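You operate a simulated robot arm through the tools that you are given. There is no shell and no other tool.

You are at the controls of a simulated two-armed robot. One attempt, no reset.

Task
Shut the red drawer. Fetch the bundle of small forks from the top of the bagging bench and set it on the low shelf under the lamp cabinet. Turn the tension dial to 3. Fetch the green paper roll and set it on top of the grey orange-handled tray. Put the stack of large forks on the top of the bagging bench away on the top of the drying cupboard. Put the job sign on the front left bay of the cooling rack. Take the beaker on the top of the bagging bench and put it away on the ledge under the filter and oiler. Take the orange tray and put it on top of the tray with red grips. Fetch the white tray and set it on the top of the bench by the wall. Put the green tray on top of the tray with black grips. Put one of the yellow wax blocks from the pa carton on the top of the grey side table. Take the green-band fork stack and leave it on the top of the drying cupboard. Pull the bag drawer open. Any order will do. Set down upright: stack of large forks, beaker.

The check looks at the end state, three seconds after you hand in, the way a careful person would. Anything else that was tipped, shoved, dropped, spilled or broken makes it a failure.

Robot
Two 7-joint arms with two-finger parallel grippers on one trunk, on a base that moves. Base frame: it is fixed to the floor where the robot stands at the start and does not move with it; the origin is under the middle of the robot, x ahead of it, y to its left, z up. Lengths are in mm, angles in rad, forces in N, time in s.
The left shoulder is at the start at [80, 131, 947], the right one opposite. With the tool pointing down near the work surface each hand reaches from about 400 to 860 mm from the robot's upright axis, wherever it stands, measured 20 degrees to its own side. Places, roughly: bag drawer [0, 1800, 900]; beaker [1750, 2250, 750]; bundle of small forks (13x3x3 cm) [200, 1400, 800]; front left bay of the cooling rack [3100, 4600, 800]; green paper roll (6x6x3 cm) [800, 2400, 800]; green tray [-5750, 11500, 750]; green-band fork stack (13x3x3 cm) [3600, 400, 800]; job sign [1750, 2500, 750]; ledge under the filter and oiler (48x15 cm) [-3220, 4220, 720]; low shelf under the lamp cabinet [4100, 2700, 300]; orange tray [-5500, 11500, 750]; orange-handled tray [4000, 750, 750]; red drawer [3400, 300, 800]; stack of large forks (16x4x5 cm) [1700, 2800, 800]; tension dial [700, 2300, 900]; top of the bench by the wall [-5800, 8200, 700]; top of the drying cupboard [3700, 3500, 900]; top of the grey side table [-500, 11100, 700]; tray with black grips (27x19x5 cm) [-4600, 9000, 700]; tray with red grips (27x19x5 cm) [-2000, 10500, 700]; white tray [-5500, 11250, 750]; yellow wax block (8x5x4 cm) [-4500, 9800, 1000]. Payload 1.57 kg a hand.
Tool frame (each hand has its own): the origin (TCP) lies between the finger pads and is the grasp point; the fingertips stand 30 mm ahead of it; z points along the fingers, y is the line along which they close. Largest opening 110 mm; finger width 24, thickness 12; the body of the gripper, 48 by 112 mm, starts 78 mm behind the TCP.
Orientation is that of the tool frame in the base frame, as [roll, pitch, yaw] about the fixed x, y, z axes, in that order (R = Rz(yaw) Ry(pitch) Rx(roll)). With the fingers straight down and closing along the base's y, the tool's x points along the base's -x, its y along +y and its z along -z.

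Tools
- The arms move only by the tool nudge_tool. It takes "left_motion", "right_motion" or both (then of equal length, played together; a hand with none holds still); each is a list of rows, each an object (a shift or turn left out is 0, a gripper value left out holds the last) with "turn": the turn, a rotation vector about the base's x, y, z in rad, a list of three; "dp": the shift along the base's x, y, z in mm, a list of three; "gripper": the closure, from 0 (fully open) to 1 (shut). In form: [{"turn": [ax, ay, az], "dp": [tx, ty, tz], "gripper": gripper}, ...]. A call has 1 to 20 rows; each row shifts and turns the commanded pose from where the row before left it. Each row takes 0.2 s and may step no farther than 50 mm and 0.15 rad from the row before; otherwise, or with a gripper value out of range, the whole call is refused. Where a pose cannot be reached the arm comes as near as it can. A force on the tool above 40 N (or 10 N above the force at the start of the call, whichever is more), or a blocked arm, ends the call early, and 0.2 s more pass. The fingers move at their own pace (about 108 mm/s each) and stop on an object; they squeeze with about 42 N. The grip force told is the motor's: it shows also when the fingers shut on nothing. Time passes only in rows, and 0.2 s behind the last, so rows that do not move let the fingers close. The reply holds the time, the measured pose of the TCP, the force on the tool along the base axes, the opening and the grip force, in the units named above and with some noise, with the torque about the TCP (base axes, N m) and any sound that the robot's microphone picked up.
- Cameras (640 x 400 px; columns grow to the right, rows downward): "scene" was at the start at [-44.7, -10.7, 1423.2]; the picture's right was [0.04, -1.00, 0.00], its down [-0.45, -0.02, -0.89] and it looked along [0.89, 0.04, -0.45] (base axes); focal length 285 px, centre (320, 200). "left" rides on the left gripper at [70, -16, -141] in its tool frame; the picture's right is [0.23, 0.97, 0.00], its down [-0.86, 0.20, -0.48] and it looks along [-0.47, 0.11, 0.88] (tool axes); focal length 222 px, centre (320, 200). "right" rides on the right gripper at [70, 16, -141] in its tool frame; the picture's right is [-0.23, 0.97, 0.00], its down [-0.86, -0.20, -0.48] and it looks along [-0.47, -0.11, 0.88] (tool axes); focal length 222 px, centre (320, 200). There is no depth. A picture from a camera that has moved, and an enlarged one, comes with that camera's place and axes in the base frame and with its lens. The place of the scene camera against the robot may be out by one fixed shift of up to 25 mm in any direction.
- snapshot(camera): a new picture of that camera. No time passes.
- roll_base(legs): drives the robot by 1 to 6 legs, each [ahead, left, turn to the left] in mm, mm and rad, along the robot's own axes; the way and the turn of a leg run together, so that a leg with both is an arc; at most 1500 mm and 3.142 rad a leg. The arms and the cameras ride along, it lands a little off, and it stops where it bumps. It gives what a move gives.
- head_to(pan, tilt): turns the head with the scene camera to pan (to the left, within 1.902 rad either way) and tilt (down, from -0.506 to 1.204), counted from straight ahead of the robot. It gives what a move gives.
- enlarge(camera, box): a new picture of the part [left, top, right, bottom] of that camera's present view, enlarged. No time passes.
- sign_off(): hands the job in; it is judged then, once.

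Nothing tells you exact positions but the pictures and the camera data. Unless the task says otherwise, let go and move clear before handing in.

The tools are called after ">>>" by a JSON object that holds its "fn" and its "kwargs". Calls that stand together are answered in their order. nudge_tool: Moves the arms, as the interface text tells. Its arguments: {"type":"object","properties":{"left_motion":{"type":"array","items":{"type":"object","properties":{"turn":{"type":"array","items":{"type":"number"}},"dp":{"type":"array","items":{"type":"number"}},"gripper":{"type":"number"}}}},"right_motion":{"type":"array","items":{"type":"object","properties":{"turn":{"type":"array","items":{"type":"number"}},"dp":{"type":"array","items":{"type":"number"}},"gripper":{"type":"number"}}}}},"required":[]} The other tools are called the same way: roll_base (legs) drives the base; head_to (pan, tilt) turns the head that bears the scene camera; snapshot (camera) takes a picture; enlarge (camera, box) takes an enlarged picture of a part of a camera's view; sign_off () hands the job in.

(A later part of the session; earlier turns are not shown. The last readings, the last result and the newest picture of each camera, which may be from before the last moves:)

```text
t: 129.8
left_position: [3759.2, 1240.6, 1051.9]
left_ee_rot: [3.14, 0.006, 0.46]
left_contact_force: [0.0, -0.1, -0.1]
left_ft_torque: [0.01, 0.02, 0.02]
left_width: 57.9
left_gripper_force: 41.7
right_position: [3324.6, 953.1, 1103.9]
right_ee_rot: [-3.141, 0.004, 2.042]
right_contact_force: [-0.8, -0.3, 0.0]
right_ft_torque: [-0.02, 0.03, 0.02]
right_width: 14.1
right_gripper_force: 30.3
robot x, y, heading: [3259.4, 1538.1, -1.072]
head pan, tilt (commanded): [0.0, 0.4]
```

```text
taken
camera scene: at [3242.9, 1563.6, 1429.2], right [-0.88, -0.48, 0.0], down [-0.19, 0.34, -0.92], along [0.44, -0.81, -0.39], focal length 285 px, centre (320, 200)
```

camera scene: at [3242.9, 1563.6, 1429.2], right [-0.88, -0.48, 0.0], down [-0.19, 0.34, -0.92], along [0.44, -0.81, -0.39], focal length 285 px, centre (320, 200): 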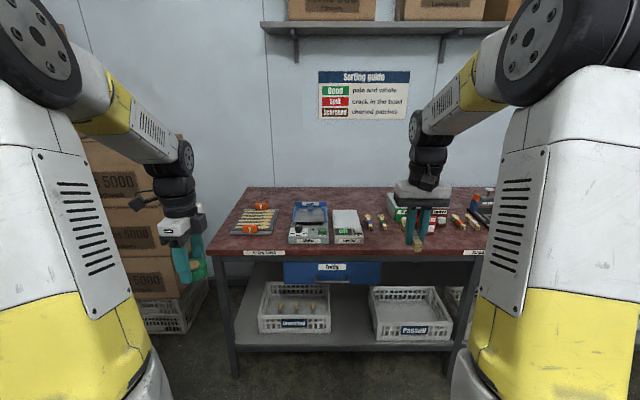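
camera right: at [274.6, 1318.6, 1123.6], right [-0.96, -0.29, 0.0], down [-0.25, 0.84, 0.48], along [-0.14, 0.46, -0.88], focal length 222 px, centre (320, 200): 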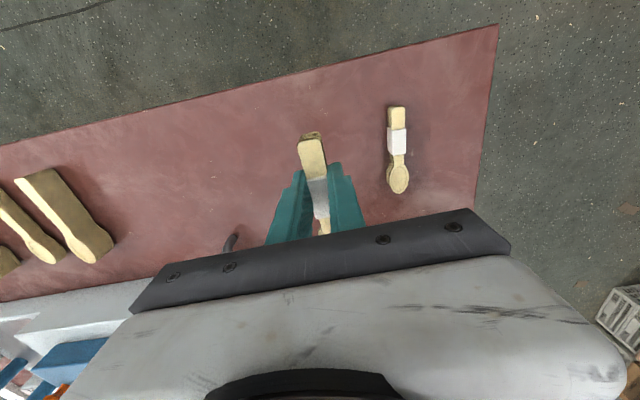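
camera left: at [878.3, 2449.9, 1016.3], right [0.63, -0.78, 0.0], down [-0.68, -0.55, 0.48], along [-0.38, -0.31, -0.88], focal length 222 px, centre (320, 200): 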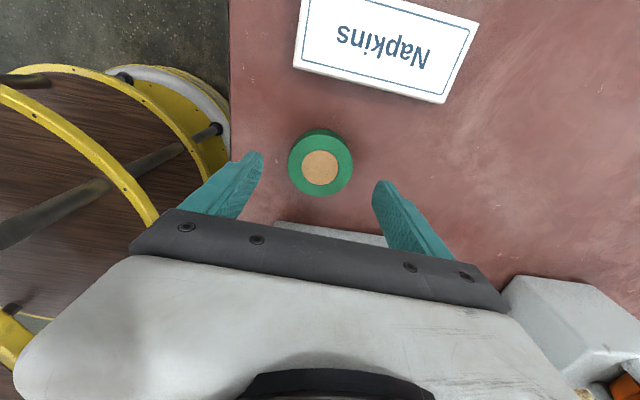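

>>> {"fn": "enlarge", "kwargs": {"camera": "scene", "box": [210, 180, 370, 290]}}

>>> {"fn": "enlarge", "kwargs": {"camera": "scene", "box": [340, 180, 520, 290]}}

>>> {"fn": "head_to", "kwargs": {"pan": -0.6, "tilt": 0.4}}

>>> {"fn": "snapshot", "kwargs": {"camera": "scene"}}

```text
3.64 times, centred on (290, 235) of scene
camera zoom: at [3242.9, 1563.6, 1429.2], right [-0.88, -0.48, 0.0], down [-0.19, 0.34, -0.92], along [0.44, -0.81, -0.39], focal length 1038 px, centre (429, 73)
```

zoom: 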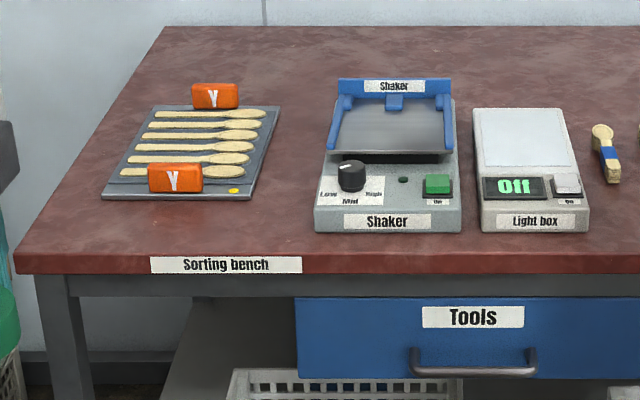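

```text
3.56 times, centred on (430, 235) of scene
camera zoom: at [3242.9, 1563.6, 1429.2], right [-0.88, -0.48, 0.0], down [-0.19, 0.34, -0.92], along [0.44, -0.81, -0.39], focal length 1014 px, centre (-71, 76)
```

zoom: 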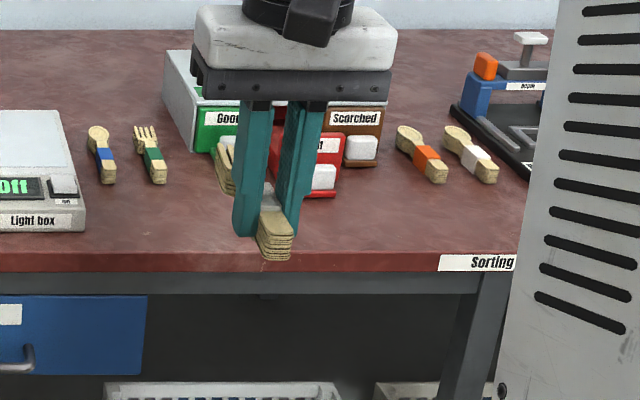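

```text
t: 130.8
left_position: [3759.7, 1239.9, 1052.2]
left_ee_rot: [3.14, 0.004, 0.46]
left_contact_force: [0.0, -0.2, -0.1]
left_ft_torque: [0.02, -0.02, 0.0]
left_width: 57.8
left_gripper_force: 42.1
right_position: [3324.8, 954.7, 1103.1]
right_ee_rot: [3.141, 0.003, 2.042]
right_contact_force: [0.1, -0.2, -0.6]
right_ft_torque: [0.02, -0.01, 0.01]
right_width: 14.3
right_gripper_force: 30.7
robot x, y, heading: [3261.3, 1539.6, -1.068]
head pan, tilt (commanded): [-0.6, 0.4]
```

```text
taken
camera scene: at [3189.2, 1552.6, 1429.2], right [-1.0, 0.1, 0.0], down [0.04, 0.39, -0.92], along [-0.09, -0.92, -0.39], focal length 285 px, centre (320, 200)
```

scene: 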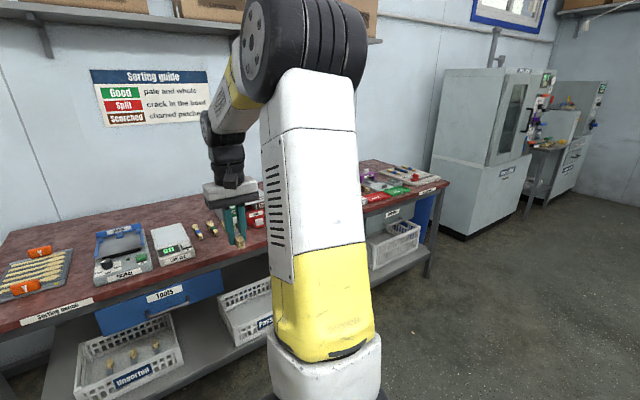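

The sorting bench: a grey tray with two orange grips and a row of spoons at left, three little drawers (green, red open, brown) at right, and a green-band fork stack beside them. I'll move in so the left hand can place the roll on the tray.

>>> {"fn": "roll_base", "kwargs": {"legs": [[500, 106, 0]]}}

>>> {"fn": "head_to", "kwargs": {"pan": 0.2, "tilt": 0.7}}

>>> {"fn": "snapshot", "kwargs": {"camera": "scene"}}

>>> {"fn": "snapshot", "kwargs": {"camera": "left"}}

```text
t: 133.8
left_position: [4100.2, 829.7, 1053.0]
left_ee_rot: [3.14, 0.005, 0.455]
left_contact_force: [1.4, 0.0, -0.3]
left_ft_torque: [0.01, -0.03, 0.02]
left_width: 57.7
left_gripper_force: 42.3
right_position: [3665.0, 547.5, 1103.3]
right_ee_rot: [-3.141, 0.004, 2.037]
right_contact_force: [0.5, 0.5, -1.1]
right_ft_torque: [0.01, -0.01, 0.03]
right_width: 14.6
right_gripper_force: 30.7
robot x, y, heading: [3603.5, 1129.5, -1.078]
head pan, tilt (commanded): [-0.6, 0.4]
```

```text
t: 135.0
left_position: [4100.6, 828.7, 1052.0]
left_ee_rot: [3.141, 0.005, 0.454]
left_contact_force: [0.5, 0.5, -0.6]
left_ft_torque: [-0.03, 0.0, -0.02]
left_width: 57.7
left_gripper_force: 41.9
right_position: [3665.7, 547.2, 1103.6]
right_ee_rot: [3.141, 0.002, 2.037]
right_contact_force: [0.5, -0.9, 0.9]
right_ft_torque: [-0.04, -0.02, -0.01]
right_width: 14.3
right_gripper_force: 30.4
robot x, y, heading: [3601.9, 1127.7, -1.075]
head pan, tilt (commanded): [0.201, 0.7]
```

```text
taken
camera scene: at [3596.5, 1173.0, 1402.3], right [-0.77, -0.64, 0.0], down [-0.41, 0.49, -0.77], along [0.49, -0.59, -0.64], focal length 285 px, centre (320, 200)
```

scene: 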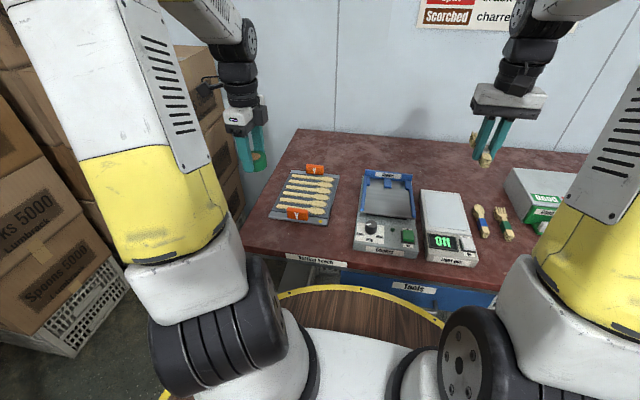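

```text
taken
camera left: at [4157.0, 874.6, 1193.1], right [0.63, -0.78, 0.0], down [-0.68, -0.55, 0.48], along [-0.38, -0.31, -0.88], focal length 222 px, centre (320, 200)
```

left: 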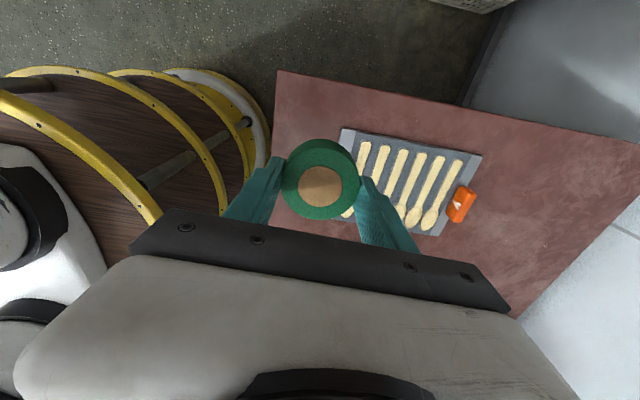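

>>> {"fn": "enlarge", "kwargs": {"camera": "scene", "box": [250, 150, 350, 240]}}

>>> {"fn": "enlarge", "kwargs": {"camera": "left", "box": [320, 110, 500, 250]}}

```text
4.44 times, centred on (300, 195) of scene
camera zoom: at [3596.5, 1173.0, 1402.3], right [-0.77, -0.64, 0.0], down [-0.41, 0.49, -0.77], along [0.49, -0.59, -0.64], focal length 1268 px, centre (409, 222)
```

zoom: 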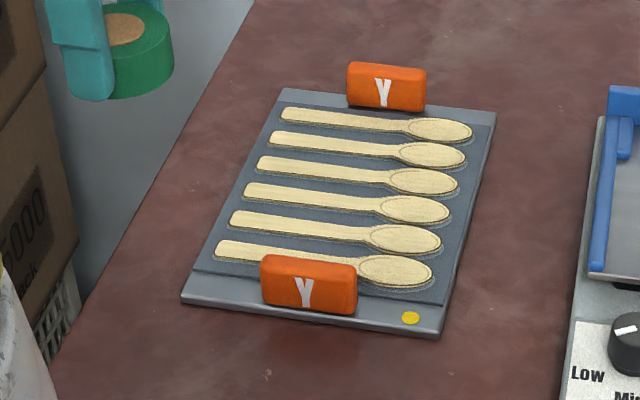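

```text
2.86 times, centred on (410, 180) of left
camera zoom: at [4157.0, 874.6, 1193.1], right [0.63, -0.78, 0.0], down [-0.68, -0.55, 0.48], along [-0.38, -0.31, -0.88], focal length 635 px, centre (63, 257)
```

zoom: 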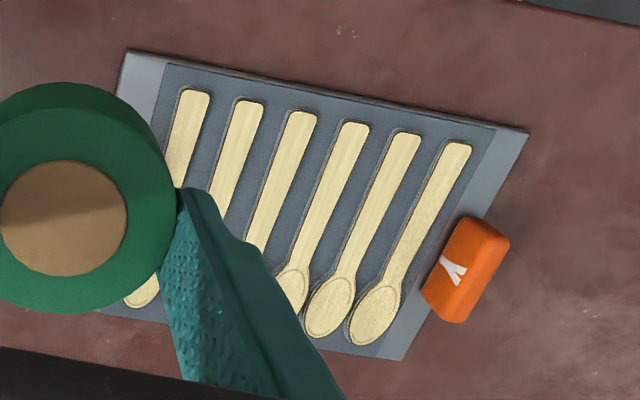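

The tray is flat with spoons in grooves, centre about (4101,644). I'll bring the roll over the middle between the orange grips.

>>> {"fn": "nudge_tool", "kwargs": {"left_motion": [{"dp": [0, -37, -10]}, {"dp": [0, -37, -20]}, {"dp": [0, -37, -30]}, {"dp": [0, -37, -30]}, {"dp": [0, -37, -30]}, {}]}}

>>> {"fn": "snapshot", "kwargs": {"camera": "left"}}

>>> {"fn": "enlarge", "kwargs": {"camera": "scene", "box": [220, 110, 380, 240]}}

```text
t: 136.4
left_position: [4099.3, 646.1, 929.7]
left_ee_rot: [3.14, 0.005, 0.453]
left_contact_force: [-0.7, 1.1, -0.5]
left_ft_torque: [0.0, -0.01, -0.02]
left_width: 57.8
left_gripper_force: 41.6
right_position: [3663.7, 546.9, 1104.3]
right_ee_rot: [3.141, 0.002, 2.036]
right_contact_force: [-0.3, 0.6, -0.6]
right_ft_torque: [0.04, 0.02, -0.01]
right_width: 14.3
right_gripper_force: 30.7
robot x, y, heading: [3604.5, 1130.5, -1.077]
head pan, tilt (commanded): [0.201, 0.7]
```

```text
taken
camera left: at [4156.1, 691.5, 1070.1], right [0.63, -0.78, 0.0], down [-0.68, -0.55, 0.48], along [-0.38, -0.31, -0.88], focal length 222 px, centre (320, 200)
```

left: 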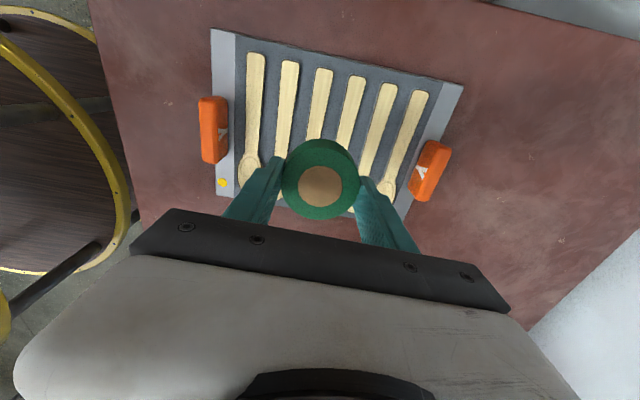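

```text
3.08 times, centred on (300, 175) of scene
camera zoom: at [3596.6, 1173.0, 1402.3], right [-0.77, -0.64, 0.0], down [-0.41, 0.49, -0.76], along [0.49, -0.59, -0.64], focal length 878 px, centre (382, 277)
```

zoom: 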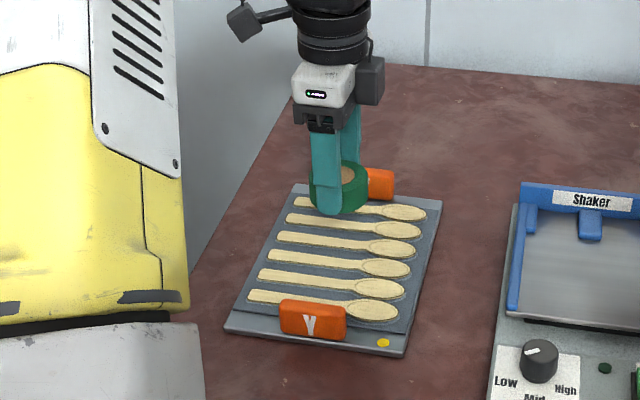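

Well centred over the tray. I'll descend gently and feel for contact.

>>> {"fn": "nudge_tool", "kwargs": {"left_motion": [{"dp": [5, -6, -20]}, {"dp": [0, 0, -20]}, {"dp": [0, 0, -20]}, {"dp": [0, 0, -8]}, {}]}}

>>> {"fn": "enlarge", "kwargs": {"camera": "scene", "box": [250, 130, 350, 240]}}

```text
t: 137.6
left_position: [4106.5, 639.4, 864.8]
left_ee_rot: [3.142, 0.005, 0.454]
left_contact_force: [0.6, 0.4, -0.6]
left_ft_torque: [-0.02, -0.06, 0.0]
left_width: 57.7
left_gripper_force: 42.9
right_position: [3664.7, 545.4, 1104.0]
right_ee_rot: [-3.141, 0.004, 2.036]
right_contact_force: [-0.2, -0.4, -0.3]
right_ft_torque: [0.04, -0.04, 0.01]
right_width: 14.3
right_gripper_force: 30.7
robot x, y, heading: [3606.5, 1128.8, -1.075]
head pan, tilt (commanded): [0.201, 0.7]
```

```text
3.64 times, centred on (300, 185) of scene
camera zoom: at [3596.6, 1173.0, 1402.3], right [-0.77, -0.64, 0.0], down [-0.41, 0.49, -0.76], along [0.49, -0.59, -0.64], focal length 1038 px, centre (393, 254)
```

zoom: 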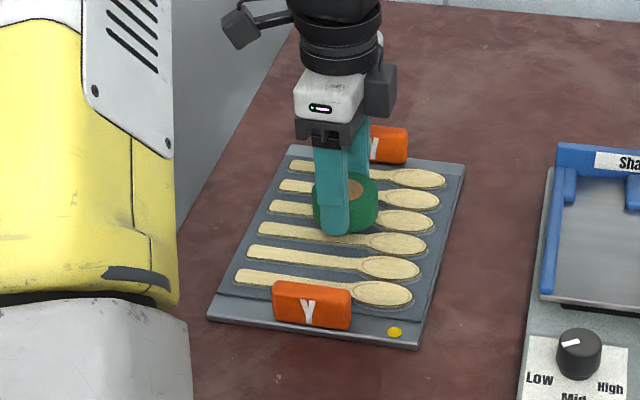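

>>> {"fn": "nudge_tool", "kwargs": {"left_motion": [{"dp": [0, 0, -4]}, {"dp": [0, 0, -4]}, {"dp": [0, 0, -3]}, {}]}}

>>> {"fn": "nudge_tool", "kwargs": {"left_motion": [{"dp": [0, 0, -2]}, {"dp": [0, 0, -2]}, {}]}}

```text
t: 138.6
left_position: [4105.2, 639.3, 852.2]
left_ee_rot: [3.14, 0.005, 0.452]
left_contact_force: [-0.3, 0.1, -0.6]
left_ft_torque: [0.03, 0.02, 0.02]
left_width: 57.7
left_gripper_force: 42.4
right_position: [3663.7, 547.8, 1102.5]
right_ee_rot: [-3.141, 0.003, 2.037]
right_contact_force: [-0.9, 0.0, -0.5]
right_ft_torque: [-0.02, 0.01, -0.01]
right_width: 14.3
right_gripper_force: 30.8
robot x, y, heading: [3603.0, 1129.5, -1.076]
head pan, tilt (commanded): [0.201, 0.7]
```

```text
t: 139.4
left_position: [4106.9, 638.2, 849.0]
left_ee_rot: [3.141, 0.005, 0.454]
left_contact_force: [0.1, -0.1, -0.3]
left_ft_torque: [-0.02, -0.02, -0.04]
left_width: 57.9
left_gripper_force: 41.7
right_position: [3664.8, 546.7, 1102.9]
right_ee_rot: [-3.141, 0.004, 2.036]
right_contact_force: [0.3, 0.4, -0.1]
right_ft_torque: [0.0, 0.01, -0.05]
right_width: 14.5
right_gripper_force: 30.2
robot x, y, heading: [3603.7, 1131.3, -1.077]
head pan, tilt (commanded): [0.201, 0.7]
```

>>> {"fn": "enlarge", "kwargs": {"camera": "scene", "box": [275, 150, 335, 220]}}

>>> {"fn": "nudge_tool", "kwargs": {"left_motion": [{"dp": [0, 0, -3]}, {"dp": [0, 0, -3]}, {}]}}

```text
5.71 times, centred on (305, 185) of scene
camera zoom: at [3596.6, 1173.0, 1402.3], right [-0.77, -0.64, 0.0], down [-0.41, 0.49, -0.76], along [0.49, -0.59, -0.64], focal length 1630 px, centre (406, 286)
```

zoom: 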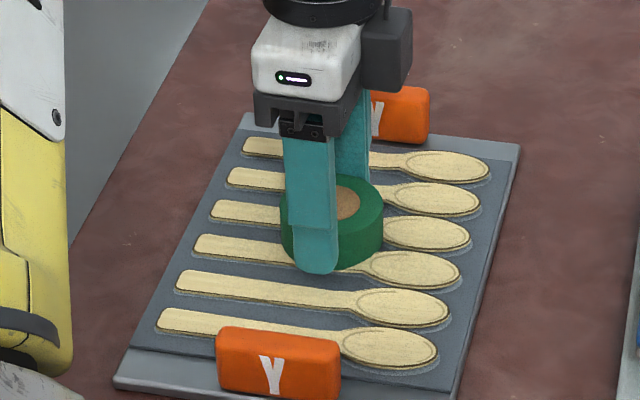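

```text
t: 140.2
left_position: [4106.2, 639.4, 846.2]
left_ee_rot: [3.136, 0.005, 0.457]
left_contact_force: [-2.9, 6.9, 31.7]
left_ft_torque: [0.25, 0.19, 0.01]
left_width: 57.9
left_gripper_force: 42.4
right_position: [3662.9, 546.3, 1104.9]
right_ee_rot: [-3.142, 0.002, 2.036]
right_contact_force: [0.1, 0.2, 0.2]
right_ft_torque: [0.0, -0.01, 0.0]
right_width: 14.4
right_gripper_force: 30.4
robot x, y, heading: [3602.1, 1130.2, -1.075]
head pan, tilt (commanded): [0.201, 0.7]
```

Contact felt at TCP z≈846. I'll relieve the press by 1.5 mm, open and retreat upward.

>>> {"fn": "nudge_tool", "kwargs": {"left_motion": [{"dp": [0, 0, 2]}, {"gripper": 0.4}, {"gripper": 0.25}, {}, {"dp": [0, 0, 15]}, {"dp": [0, 0, 40]}, {"dp": [0, 0, 45]}, {"dp": [0, 0, 45]}, {"dp": [0, 0, 40]}, {}]}}

>>> {"fn": "snapshot", "kwargs": {"camera": "left"}}

>>> {"fn": "enlarge", "kwargs": {"camera": "scene", "box": [240, 110, 400, 240]}}

```text
t: 142.4
left_position: [4106.3, 639.1, 1032.8]
left_ee_rot: [-3.14, 0.005, 0.454]
left_contact_force: [0.4, 0.4, 1.2]
left_ft_torque: [-0.03, 0.0, 0.01]
left_width: 82.7
left_gripper_force: 0.2
right_position: [3664.7, 546.0, 1103.1]
right_ee_rot: [3.141, 0.004, 2.037]
right_contact_force: [0.3, -0.4, 0.3]
right_ft_torque: [0.01, -0.01, 0.03]
right_width: 14.4
right_gripper_force: 30.5
robot x, y, heading: [3605.7, 1131.9, -1.076]
head pan, tilt (commanded): [0.201, 0.7]
```

```text
taken
camera left: at [4162.1, 683.5, 1173.7], right [0.63, -0.78, 0.0], down [-0.68, -0.55, 0.48], along [-0.38, -0.3, -0.88], focal length 222 px, centre (320, 200)
```

left: 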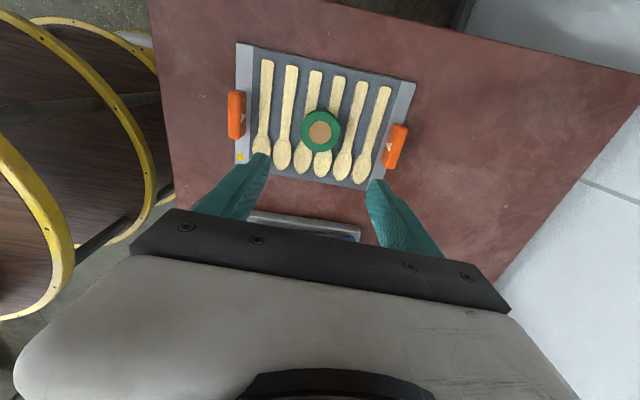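

```text
3.08 times, centred on (320, 175) of scene
camera zoom: at [3596.6, 1173.0, 1402.3], right [-0.77, -0.64, 0.0], down [-0.41, 0.49, -0.76], along [0.49, -0.59, -0.64], focal length 878 px, centre (320, 277)
```

zoom: 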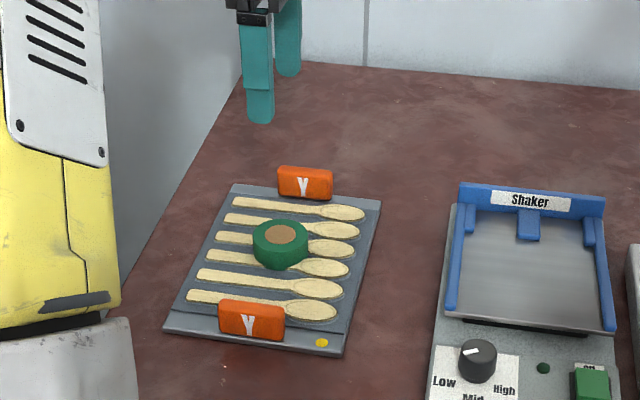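

The roll sits on the tray. Next the red drawer: I'll rotate the left hand back and slide right along the bench.

>>> {"fn": "nudge_tool", "kwargs": {"left_motion": [{"turn": [0, 0, 0.147], "dp": [-4, 8, 5]}, {"turn": [0, 0, 0.147], "dp": [-4, 8, 5]}, {"turn": [0, 0, 0.147], "dp": [-4, 8, 5]}, {"turn": [0, 0, 0.147], "dp": [-4, 8, 5]}, {"turn": [0, 0, 0.147], "dp": [-4, 8, 0]}, {"turn": [0, 0, 0.147], "dp": [-4, 8, 0]}, {"turn": [0, 0, 0.147], "dp": [-4, 8, 0]}, {"turn": [0, 0, 0.147], "dp": [-4, 8, 0]}, {"turn": [0, 0, 0.147], "dp": [-4, 8, 0]}, {"turn": [0, 0, 0.147], "dp": [-4, 8, 0]}, {"turn": [0, 0, 0.147], "dp": [-4, 8, 0]}, {}]}}

>>> {"fn": "roll_base", "kwargs": {"legs": [[0, -640, 0]]}}

>>> {"fn": "head_to", "kwargs": {"pan": 0.0, "tilt": 0.65}}

>>> {"fn": "snapshot", "kwargs": {"camera": "scene"}}

>>> {"fn": "snapshot", "kwargs": {"camera": "left"}}

```text
t: 145.0
left_position: [4063.7, 727.8, 1051.3]
left_ee_rot: [-3.141, 0.006, 2.073]
left_contact_force: [-0.3, 0.4, 0.2]
left_ft_torque: [0.02, -0.04, -0.02]
left_width: 82.5
left_gripper_force: 0.1
right_position: [3664.3, 547.0, 1104.6]
right_ee_rot: [-3.142, 0.002, 2.037]
right_contact_force: [-0.8, 0.0, -0.7]
right_ft_torque: [0.0, -0.04, 0.02]
right_width: 14.5
right_gripper_force: 30.1
robot x, y, heading: [3609.2, 1126.0, -1.072]
head pan, tilt (commanded): [0.201, 0.7]
```

```text
t: 148.5
left_position: [3498.4, 424.2, 1049.5]
left_ee_rot: [3.139, 0.005, 2.059]
left_contact_force: [0.8, 0.3, -1.0]
left_ft_torque: [-0.04, 0.01, -0.01]
left_width: 82.6
left_gripper_force: 0.1
right_position: [3098.5, 247.9, 1104.6]
right_ee_rot: [-3.141, 0.003, 2.027]
right_contact_force: [0.4, -1.3, -0.8]
right_ft_torque: [-0.03, 0.02, 0.02]
right_width: 14.3
right_gripper_force: 30.9
robot x, y, heading: [3046.6, 833.6, -1.09]
head pan, tilt (commanded): [0.201, 0.7]
```

```text
t: 149.2
left_position: [3498.6, 424.2, 1050.8]
left_ee_rot: [3.14, 0.005, 2.06]
left_contact_force: [0.4, 0.2, 0.7]
left_ft_torque: [-0.02, -0.03, 0.02]
left_width: 82.3
left_gripper_force: 0.1
right_position: [3098.6, 248.1, 1103.8]
right_ee_rot: [3.141, 0.004, 2.026]
right_contact_force: [-1.1, 0.4, -0.8]
right_ft_torque: [-0.03, -0.02, 0.0]
right_width: 14.3
right_gripper_force: 30.4
robot x, y, heading: [3047.5, 831.0, -1.087]
head pan, tilt (commanded): [0.0, 0.649]
```

```text
taken
camera scene: at [3024.1, 864.2, 1406.6], right [-0.89, -0.47, 0.0], down [-0.28, 0.54, -0.8], along [0.37, -0.7, -0.6], focal length 285 px, centre (320, 200)
```

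scene: 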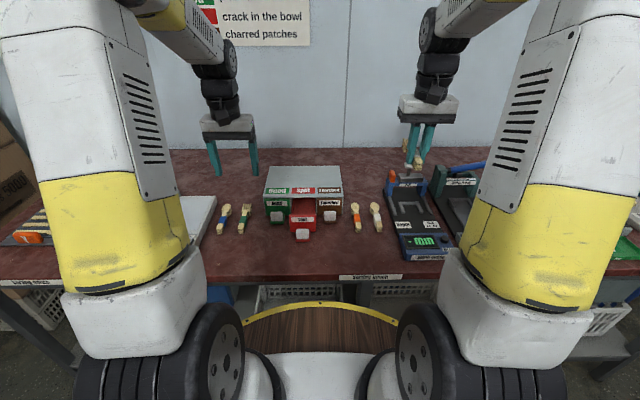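

```text
taken
camera left: at [3450.5, 477.7, 1191.5], right [0.75, 0.66, 0.0], down [0.58, -0.66, 0.48], along [0.32, -0.36, -0.88], focal length 222 px, centre (320, 200)
```

left: 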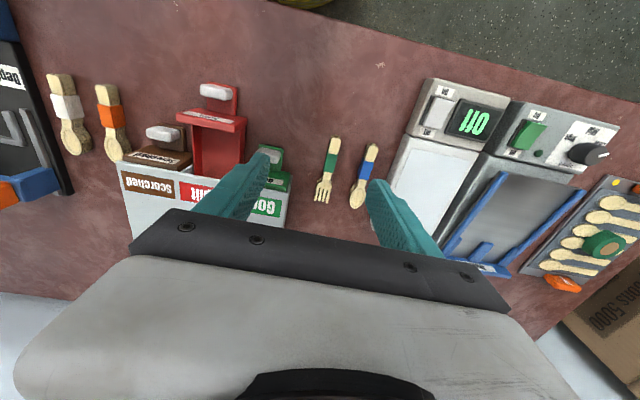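

>>> {"fn": "enlarge", "kwargs": {"camera": "scene", "box": [200, 150, 400, 270]}}

>>> {"fn": "enlarge", "kwargs": {"camera": "left", "box": [40, 60, 400, 260]}}

```text
3.20 times, centred on (300, 210) of scene
camera zoom: at [3024.1, 864.2, 1406.6], right [-0.89, -0.47, 0.0], down [-0.28, 0.54, -0.8], along [0.37, -0.7, -0.6], focal length 913 px, centre (384, 168)
```

zoom: 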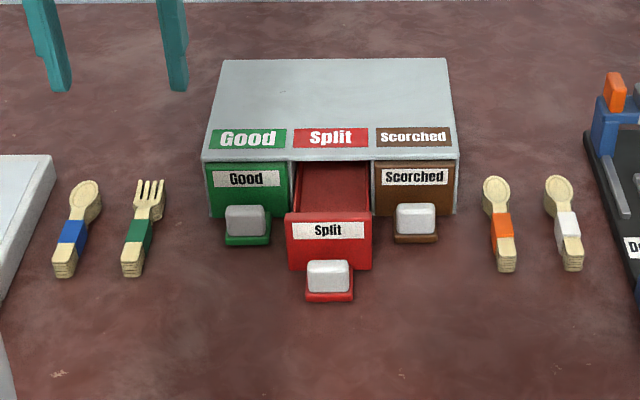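

```text
1.78 times, centred on (220, 160) of left
camera zoom: at [3450.5, 477.7, 1191.5], right [0.75, 0.66, 0.0], down [0.58, -0.66, 0.48], along [0.32, -0.36, -0.88], focal length 395 px, centre (498, 271)
```

zoom: 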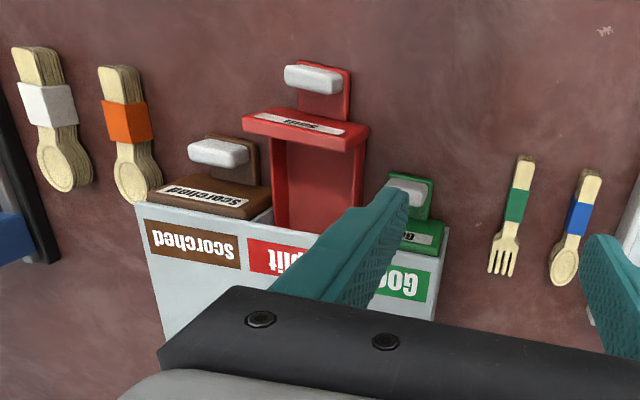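

The red drawer sticks out ~80 mm; its white knob is near (3349,359) and the neighbours' knobs show where flush is. I'll close the left fingers and bring them down in front of the red drawer to push it in.

>>> {"fn": "nudge_tool", "kwargs": {"left_motion": [{"dp": [-37, 1, 0], "gripper": 1.0}, {"dp": [-37, 1, 0]}, {"dp": [-37, 1, 0]}, {"dp": [-37, 1, 0]}, {"dp": [-39, 2, 0]}, {"dp": [0, 0, -40]}, {"dp": [0, 0, -40]}, {}]}}

>>> {"fn": "snapshot", "kwargs": {"camera": "left"}}

>>> {"fn": "enlarge", "kwargs": {"camera": "scene", "box": [200, 120, 400, 270]}}

```text
t: 151.0
left_position: [3313.1, 428.1, 971.1]
left_ee_rot: [3.14, 0.005, 2.06]
left_contact_force: [-1.1, 0.3, 0.2]
left_ft_torque: [0.02, -0.03, 0.01]
left_width: 0.3
left_gripper_force: 21.5
right_position: [3098.9, 247.4, 1103.0]
right_ee_rot: [3.14, 0.002, 2.027]
right_contact_force: [-0.7, 0.2, 0.0]
right_ft_torque: [0.0, -0.01, 0.04]
right_width: 14.2
right_gripper_force: 30.9
robot x, y, heading: [3046.4, 831.3, -1.089]
head pan, tilt (commanded): [0.0, 0.649]
```

```text
taken
camera left: at [3264.5, 483.2, 1111.5], right [0.75, 0.66, 0.0], down [0.58, -0.66, 0.48], along [0.32, -0.36, -0.88], focal length 222 px, centre (320, 200)
```

left: 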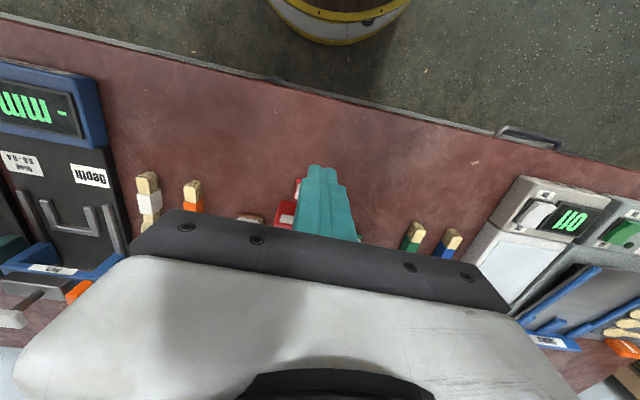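

```text
2.67 times, centred on (300, 195) of scene
camera zoom: at [3024.0, 864.2, 1406.7], right [-0.89, -0.46, 0.0], down [-0.28, 0.54, -0.8], along [0.37, -0.71, -0.6], focal length 761 px, centre (373, 213)
```

zoom: 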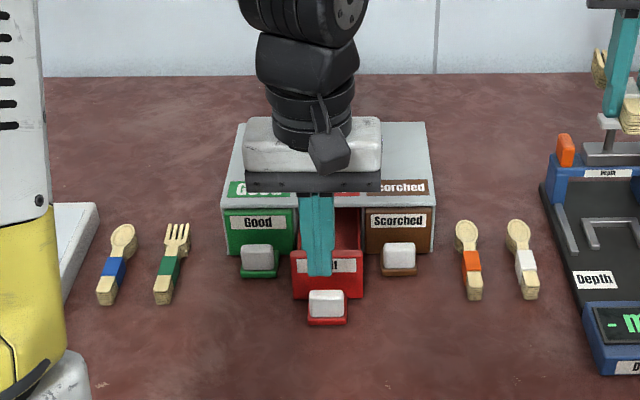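

Aligned with the red drawer. Descending to bench level in front of the knob.

>>> {"fn": "nudge_tool", "kwargs": {"left_motion": [{"dp": [0, 0, -40]}, {"dp": [0, 0, -40]}, {"dp": [0, 0, -30]}, {"dp": [0, 0, -17]}, {}]}}

>>> {"fn": "enlarge", "kwargs": {"camera": "scene", "box": [200, 150, 400, 280]}}

>>> {"fn": "snapshot", "kwargs": {"camera": "left"}}

```text
t: 152.2
left_position: [3312.6, 431.5, 844.1]
left_ee_rot: [3.139, 0.005, 2.06]
left_contact_force: [0.0, 0.3, 0.6]
left_ft_torque: [0.01, -0.02, -0.01]
left_width: 0.0
left_gripper_force: 21.3
right_position: [3097.2, 248.1, 1103.5]
right_ee_rot: [-3.141, 0.006, 2.026]
right_contact_force: [0.7, -0.2, 0.1]
right_ft_torque: [0.02, -0.02, 0.01]
right_width: 14.4
right_gripper_force: 30.2
robot x, y, heading: [3047.1, 834.5, -1.085]
head pan, tilt (commanded): [0.0, 0.649]
```

```text
3.08 times, centred on (300, 215) of scene
camera zoom: at [3024.0, 864.2, 1406.7], right [-0.89, -0.47, 0.0], down [-0.28, 0.54, -0.8], along [0.37, -0.71, -0.6], focal length 878 px, centre (382, 154)
```

zoom: 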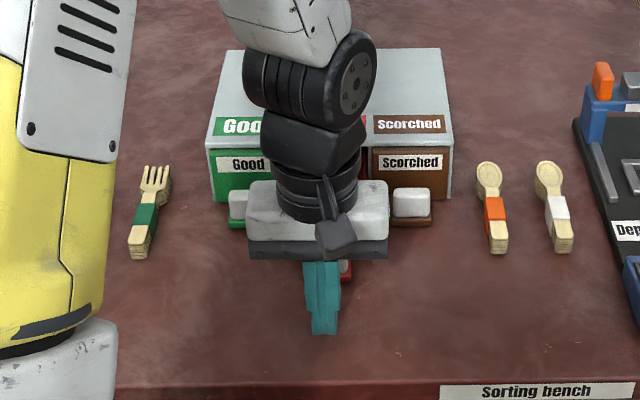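

```text
taken
camera left: at [3265.0, 484.7, 984.1], right [0.75, 0.66, 0.0], down [0.58, -0.66, 0.48], along [0.32, -0.36, -0.88], focal length 222 px, centre (320, 200)
```

left: 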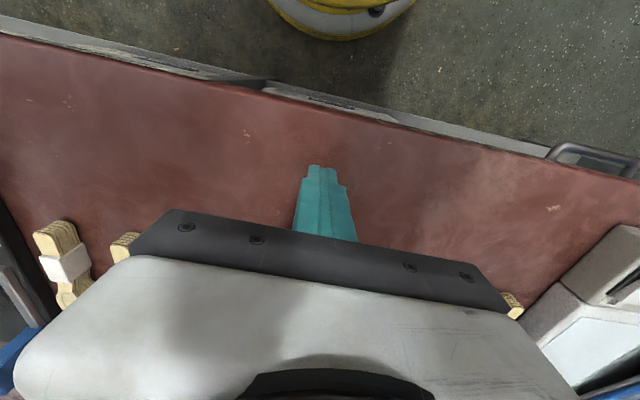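

In position in front of the knob. Pushing forward now in small steps.

>>> {"fn": "nudge_tool", "kwargs": {"left_motion": [{"dp": [9.3, -17.7, 0]}, {"dp": [9.3, -17.7, 0]}, {"dp": [7, -13.3, 0]}, {"dp": [7, -13.3, 0]}, {"dp": [7, -13.3, 0]}, {"dp": [7, -13.3, 0]}, {}]}}

>>> {"fn": "enlarge", "kwargs": {"camera": "scene", "box": [200, 150, 400, 280]}}

```text
t: 153.8
left_position: [3357.7, 342.1, 844.6]
left_ee_rot: [3.14, 0.005, 2.062]
left_contact_force: [0.9, 0.4, 0.2]
left_ft_torque: [0.04, -0.05, 0.01]
left_width: 0.0
left_gripper_force: 21.3
right_position: [3098.3, 247.6, 1103.9]
right_ee_rot: [-3.141, 0.003, 2.025]
right_contact_force: [0.0, -0.1, -0.7]
right_ft_torque: [0.03, 0.02, 0.0]
right_width: 14.4
right_gripper_force: 30.8
robot x, y, heading: [3043.9, 831.5, -1.088]
head pan, tilt (commanded): [0.0, 0.649]
```

```text
3.08 times, centred on (300, 215) of scene
camera zoom: at [3024.0, 864.2, 1406.7], right [-0.89, -0.46, 0.0], down [-0.28, 0.54, -0.8], along [0.37, -0.71, -0.6], focal length 878 px, centre (382, 154)
```

zoom: 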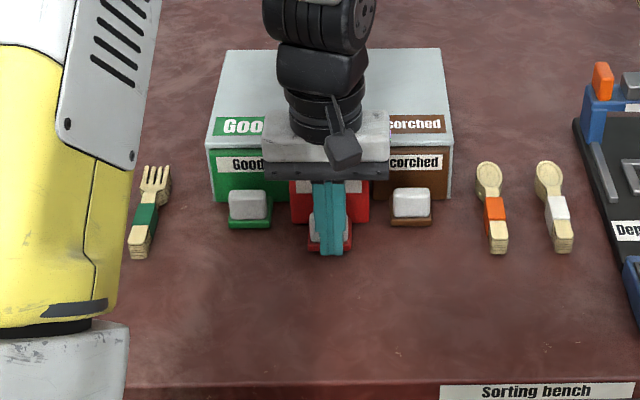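

>>> {"fn": "nudge_tool", "kwargs": {"left_motion": [{"dp": [4.7, -8.8, 0]}, {"dp": [4.7, -8.8, 0]}, {"dp": [4.7, -8.8, 0]}, {}]}}

>>> {"fn": "enlarge", "kwargs": {"camera": "scene", "box": [200, 150, 400, 280]}}

```text
t: 154.8
left_position: [3373.0, 313.7, 843.0]
left_ee_rot: [3.139, 0.005, 2.059]
left_contact_force: [-0.1, 0.0, 0.1]
left_ft_torque: [-0.01, 0.01, 0.0]
left_width: 0.0
left_gripper_force: 21.1
right_position: [3098.7, 247.0, 1103.9]
right_ee_rot: [3.14, 0.004, 2.026]
right_contact_force: [-0.1, -0.7, -0.7]
right_ft_torque: [0.02, 0.03, -0.07]
right_width: 14.5
right_gripper_force: 30.2
robot x, y, heading: [3046.2, 830.3, -1.091]
head pan, tilt (commanded): [0.0, 0.649]
```

```text
3.08 times, centred on (300, 215) of scene
camera zoom: at [3024.0, 864.1, 1406.7], right [-0.89, -0.47, 0.0], down [-0.28, 0.54, -0.8], along [0.37, -0.71, -0.6], focal length 878 px, centre (382, 154)
```

zoom: 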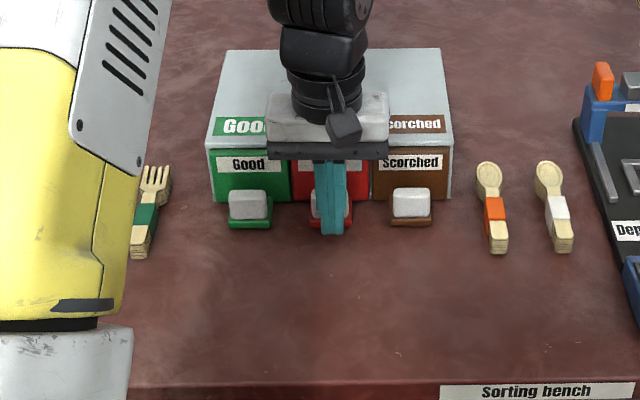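

Nearly flush. A few more millimetres until the stop is felt.

>>> {"fn": "nudge_tool", "kwargs": {"left_motion": [{"dp": [1.9, -3.5, 0]}, {"dp": [1.9, -3.5, 0]}, {}]}}

```text
t: 155.6
left_position: [3374.3, 310.3, 843.1]
left_ee_rot: [3.14, 0.004, 2.061]
left_contact_force: [-6.4, 8.7, 3.6]
left_ft_torque: [0.26, 0.15, 0.0]
left_width: 0.0
left_gripper_force: 21.6
right_position: [3098.5, 247.2, 1103.0]
right_ee_rot: [-3.141, 0.003, 2.027]
right_contact_force: [-0.1, 0.3, -0.8]
right_ft_torque: [0.01, -0.02, -0.02]
right_width: 14.2
right_gripper_force: 30.4
robot x, y, heading: [3045.9, 831.6, -1.087]
head pan, tilt (commanded): [0.0, 0.649]
```

>>> {"fn": "nudge_tool", "kwargs": {"left_motion": [{"dp": [1.4, -2.6, 0]}, {}]}}

>>> {"fn": "nudge_tool", "kwargs": {"left_motion": [{"dp": [-9, 18, 0]}, {"dp": [-14, 26, 20]}, {"dp": [0, 0, 45]}, {"dp": [0, 0, 45]}, {"dp": [0, 0, 45]}, {"dp": [0, 0, 45]}, {}]}}

>>> {"fn": "enlarge", "kwargs": {"camera": "scene", "box": [200, 150, 400, 280]}}

>>> {"fn": "snapshot", "kwargs": {"camera": "left"}}

```text
t: 156.2
left_position: [3375.4, 309.4, 843.6]
left_ee_rot: [3.139, -0.002, 2.06]
left_contact_force: [-17.3, 31.3, 11.2]
left_ft_torque: [-0.04, 0.32, 0.03]
left_width: 0.0
left_gripper_force: 21.3
right_position: [3097.8, 249.6, 1104.5]
right_ee_rot: [-3.142, 0.003, 2.026]
right_contact_force: [-0.1, 0.7, 0.1]
right_ft_torque: [0.0, -0.01, -0.01]
right_width: 14.4
right_gripper_force: 30.0
robot x, y, heading: [3045.0, 829.9, -1.089]
head pan, tilt (commanded): [0.0, 0.649]
```

```text
t: 157.8
left_position: [3355.9, 352.1, 1045.7]
left_ee_rot: [3.14, 0.007, 2.06]
left_contact_force: [-0.1, -0.3, 1.4]
left_ft_torque: [0.01, -0.02, 0.01]
left_width: 0.0
left_gripper_force: 21.0
right_position: [3097.4, 248.0, 1103.8]
right_ee_rot: [-3.141, 0.003, 2.025]
right_contact_force: [0.4, 0.0, -0.1]
right_ft_torque: [0.02, 0.04, -0.02]
right_width: 14.1
right_gripper_force: 30.2
robot x, y, heading: [3043.9, 831.8, -1.09]
head pan, tilt (commanded): [0.0, 0.649]
```

```text
3.08 times, centred on (300, 215) of scene
camera zoom: at [3024.0, 864.2, 1406.7], right [-0.89, -0.47, 0.0], down [-0.28, 0.54, -0.8], along [0.37, -0.71, -0.6], focal length 878 px, centre (382, 154)
```

zoom: 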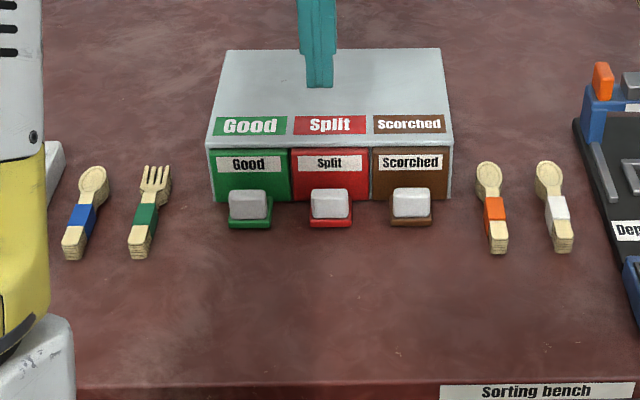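

```text
taken
camera left: at [3306.9, 406.0, 1186.2], right [0.75, 0.66, 0.0], down [0.58, -0.66, 0.48], along [0.32, -0.36, -0.88], focal length 222 px, centre (320, 200)
```

left: 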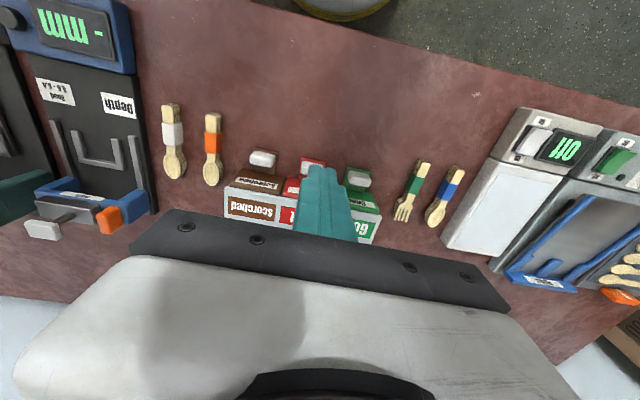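

The red drawer is shut, flush with its neighbours. Now the green-band fork stack, centre about (3555,384): I'll move the left hand over it.

>>> {"fn": "nudge_tool", "kwargs": {"left_motion": [{"dp": [39, 7.6, 0], "gripper": 0.45, "turn": [0, 0, 0.06]}, {"dp": [39, 7.6, 0]}, {"dp": [39, 7.6, -15]}, {"dp": [39, 7.6, -25]}, {"dp": [39, 7.6, -30]}, {"dp": [0, 0, -30]}, {}]}}

>>> {"fn": "snapshot", "kwargs": {"camera": "left"}}

```text
t: 159.4
left_position: [3549.6, 384.8, 943.9]
left_ee_rot: [3.139, 0.006, 2.118]
left_contact_force: [0.3, 0.4, 0.5]
left_ft_torque: [0.01, 0.02, -0.02]
left_width: 60.6
left_gripper_force: 0.1
right_position: [3097.2, 247.0, 1102.9]
right_ee_rot: [3.142, 0.003, 2.027]
right_contact_force: [0.7, -0.3, -0.4]
right_ft_torque: [0.03, -0.01, -0.01]
right_width: 14.2
right_gripper_force: 30.2
robot x, y, heading: [3045.6, 832.3, -1.086]
head pan, tilt (commanded): [0.0, 0.649]
```

```text
taken
camera left: at [3497.8, 436.5, 1084.5], right [0.71, 0.7, 0.0], down [0.61, -0.62, 0.48], along [0.34, -0.34, -0.88], focal length 222 px, centre (320, 200)
```

left: 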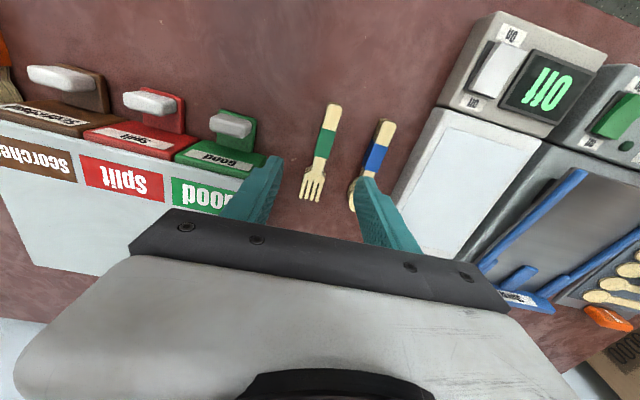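

Aligned; a 4 mm lateral correction and descend, keeping the opening narrow to spare the spoon next to it.

>>> {"fn": "nudge_tool", "kwargs": {"left_motion": [{"dp": [2.8, 2.8, -25], "gripper": 0.5}, {"dp": [0, 0, -30]}, {"dp": [0, 0, -25]}, {}]}}

>>> {"fn": "snapshot", "kwargs": {"camera": "left"}}

```text
t: 160.4
left_position: [3550.8, 390.0, 863.2]
left_ee_rot: [3.139, 0.006, 2.121]
left_contact_force: [-0.5, 0.2, -0.9]
left_ft_torque: [0.03, -0.01, 0.03]
left_width: 55.0
left_gripper_force: 0.0
right_position: [3098.7, 248.3, 1102.9]
right_ee_rot: [-3.141, 0.002, 2.025]
right_contact_force: [0.6, -0.6, 0.7]
right_ft_torque: [0.01, 0.01, -0.01]
right_width: 14.1
right_gripper_force: 30.6
robot x, y, heading: [3049.4, 831.1, -1.084]
head pan, tilt (commanded): [0.0, 0.649]
```

```text
taken
camera left: at [3499.9, 440.5, 1003.8], right [0.71, 0.7, 0.0], down [0.61, -0.62, 0.48], along [0.34, -0.34, -0.88], focal length 222 px, centre (320, 200)
```

left: 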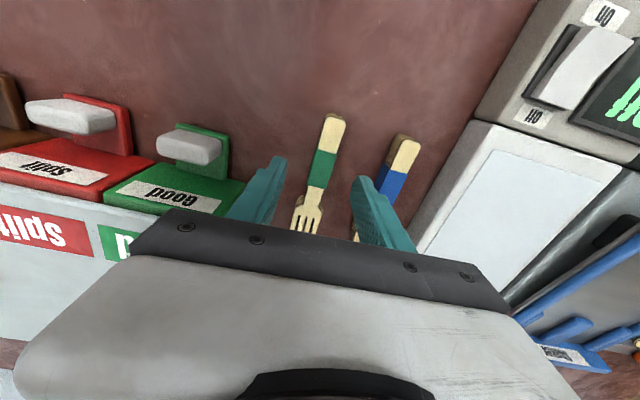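

Clearance to the spoon looks fine. Descending and closing.

>>> {"fn": "nudge_tool", "kwargs": {"left_motion": [{"dp": [0, 0, -15]}, {"dp": [0, 0, -13]}, {}, {"gripper": 1.0}, {}, {}, {}]}}

>>> {"fn": "nudge_tool", "kwargs": {"left_motion": [{"dp": [0, 0, 15]}, {"dp": [0, 0, 40]}, {"dp": [0, 0, 45]}, {"dp": [0, 0, 45]}, {"dp": [0, 0, 40]}, {}]}}

>>> {"fn": "snapshot", "kwargs": {"camera": "left"}}

>>> {"fn": "snapshot", "kwargs": {"camera": "scene"}}

```text
t: 162.0
left_position: [3551.4, 389.8, 834.2]
left_ee_rot: [3.139, 0.007, 2.121]
left_contact_force: [-0.1, 0.1, 0.7]
left_ft_torque: [-0.09, -0.05, -0.02]
left_width: 14.4
left_gripper_force: 30.4
right_position: [3098.8, 247.5, 1103.9]
right_ee_rot: [-3.141, 0.005, 2.026]
right_contact_force: [0.2, 0.6, 0.1]
right_ft_torque: [0.0, 0.03, 0.01]
right_width: 14.2
right_gripper_force: 30.9
robot x, y, heading: [3045.7, 832.7, -1.089]
head pan, tilt (commanded): [0.0, 0.649]
```

```text
t: 163.4
left_position: [3553.4, 389.2, 1020.5]
left_ee_rot: [3.141, 0.006, 2.121]
left_contact_force: [-0.1, 0.0, -0.5]
left_ft_torque: [0.03, 0.04, -0.04]
left_width: 14.1
left_gripper_force: 30.1
right_position: [3098.7, 247.7, 1103.9]
right_ee_rot: [3.14, 0.003, 2.029]
right_contact_force: [0.2, -0.6, -1.1]
right_ft_torque: [0.03, 0.0, 0.0]
right_width: 14.3
right_gripper_force: 30.3
robot x, y, heading: [3044.6, 831.6, -1.087]
head pan, tilt (commanded): [0.0, 0.649]
```

```text
taken
camera left: at [3501.1, 440.9, 1161.8], right [0.71, 0.7, 0.0], down [0.61, -0.62, 0.48], along [0.34, -0.34, -0.88], focal length 222 px, centre (320, 200)
```

left: 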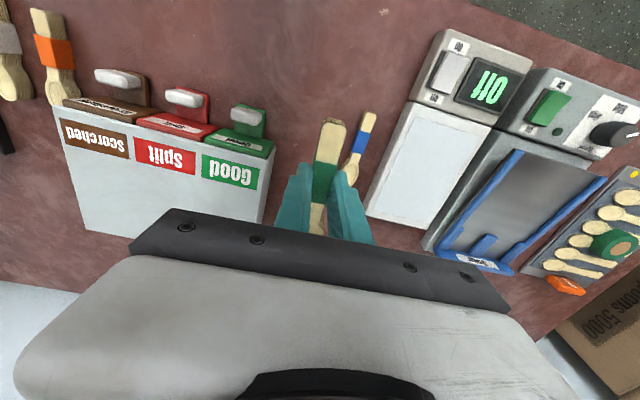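

```text
taken
camera scene: at [3024.0, 864.2, 1406.7], right [-0.89, -0.47, 0.0], down [-0.28, 0.54, -0.8], along [0.37, -0.71, -0.6], focal length 285 px, centre (320, 200)
```

scene: 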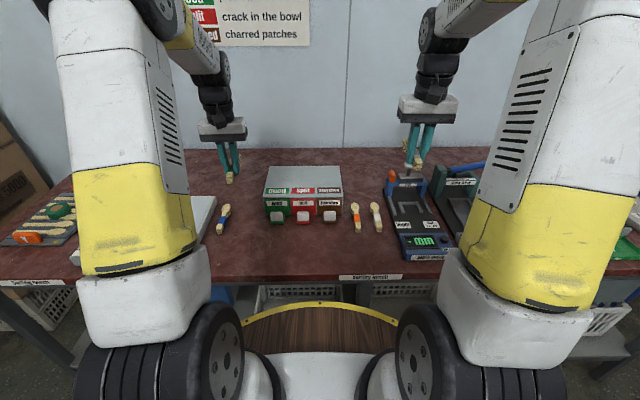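

Both fork bundles are in hand (green-band in the left, small forks in the right). Now I back away, turn left and go to view the lamp cabinet and drying cupboard.

>>> {"fn": "roll_base", "kwargs": {"legs": [[-500, 0, 0], [0, 0, 1.573], [500, 600, 0]]}}

>>> {"fn": "head_to", "kwargs": {"pan": 0.0, "tilt": 0.45}}

>>> {"fn": "snapshot", "kwargs": {"camera": "scene"}}

```text
t: 174.1
left_position: [3338.7, 2579.9, 1020.0]
left_ee_rot: [3.14, 0.005, -2.534]
left_contact_force: [-0.5, -0.2, -0.3]
left_ft_torque: [-0.02, -0.01, 0.01]
left_width: 14.2
left_gripper_force: 30.8
right_position: [3505.9, 2134.1, 1103.3]
right_ee_rot: [-3.141, 0.002, -2.627]
right_contact_force: [0.6, 0.9, 0.1]
right_ft_torque: [-0.01, 0.04, -0.01]
right_width: 14.0
right_gripper_force: 29.8
robot x, y, heading: [2927.8, 2050.5, 0.541]
head pan, tilt (commanded): [0.0, 0.649]
```

```text
t: 174.8
left_position: [3339.0, 2579.7, 1021.6]
left_ee_rot: [3.14, 0.005, -2.534]
left_contact_force: [0.1, 0.0, 0.0]
left_ft_torque: [0.04, -0.03, 0.0]
left_width: 14.1
left_gripper_force: 30.5
right_position: [3506.3, 2134.8, 1103.3]
right_ee_rot: [-3.141, 0.002, -2.627]
right_contact_force: [0.2, 0.1, 0.2]
right_ft_torque: [0.01, -0.02, -0.04]
right_width: 14.2
right_gripper_force: 30.9
robot x, y, heading: [2927.8, 2046.2, 0.547]
head pan, tilt (commanded): [0.0, 0.45]
```

```text
taken
camera scene: at [2889.0, 2008.0, 1424.4], right [0.52, -0.86, 0.0], down [-0.37, -0.23, -0.9], along [0.77, 0.46, -0.44], focal length 285 px, centre (320, 200)
```

scene: 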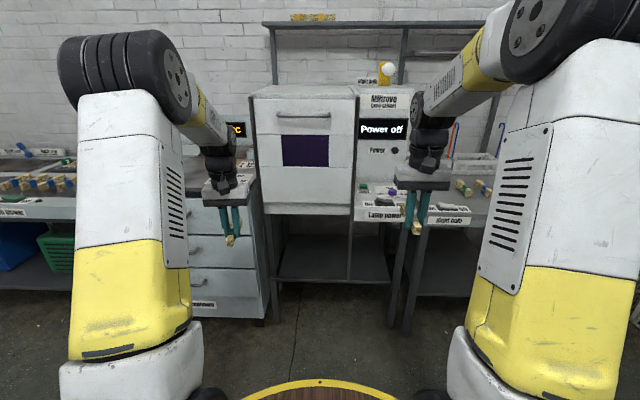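

>>> {"fn": "head_to", "kwargs": {"pan": 0.0, "tilt": 0.7}}

>>> {"fn": "enlarge", "kwargs": {"camera": "scene", "box": [200, 60, 440, 260]}}

```text
t: 175.6
left_position: [3339.0, 2579.2, 1020.4]
left_ee_rot: [3.139, 0.005, -2.535]
left_contact_force: [0.1, 0.0, -0.8]
left_ft_torque: [0.0, 0.03, -0.02]
left_width: 14.3
left_gripper_force: 30.1
right_position: [3506.2, 2136.0, 1103.5]
right_ee_rot: [-3.141, 0.003, -2.627]
right_contact_force: [0.4, 0.3, -0.1]
right_ft_torque: [0.0, 0.02, 0.02]
right_width: 14.3
right_gripper_force: 30.6
robot x, y, heading: [2929.2, 2047.7, 0.546]
head pan, tilt (commanded): [0.0, 0.7]
```

```text
2.00 times, centred on (320, 160) of scene
camera zoom: at [2883.0, 2004.4, 1402.4], right [0.52, -0.86, 0.0], down [-0.55, -0.33, -0.77], along [0.66, 0.39, -0.64], focal length 571 px, centre (320, 280)
```

zoom: 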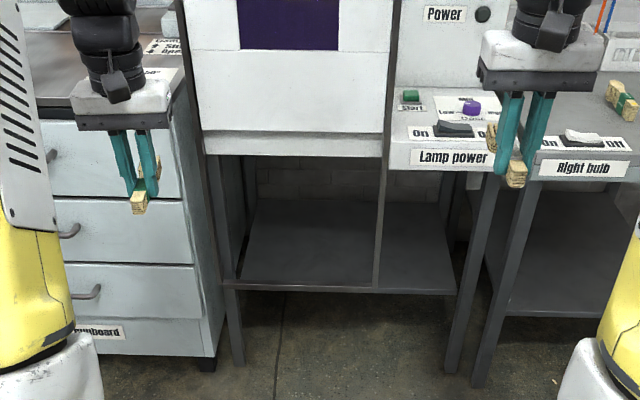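

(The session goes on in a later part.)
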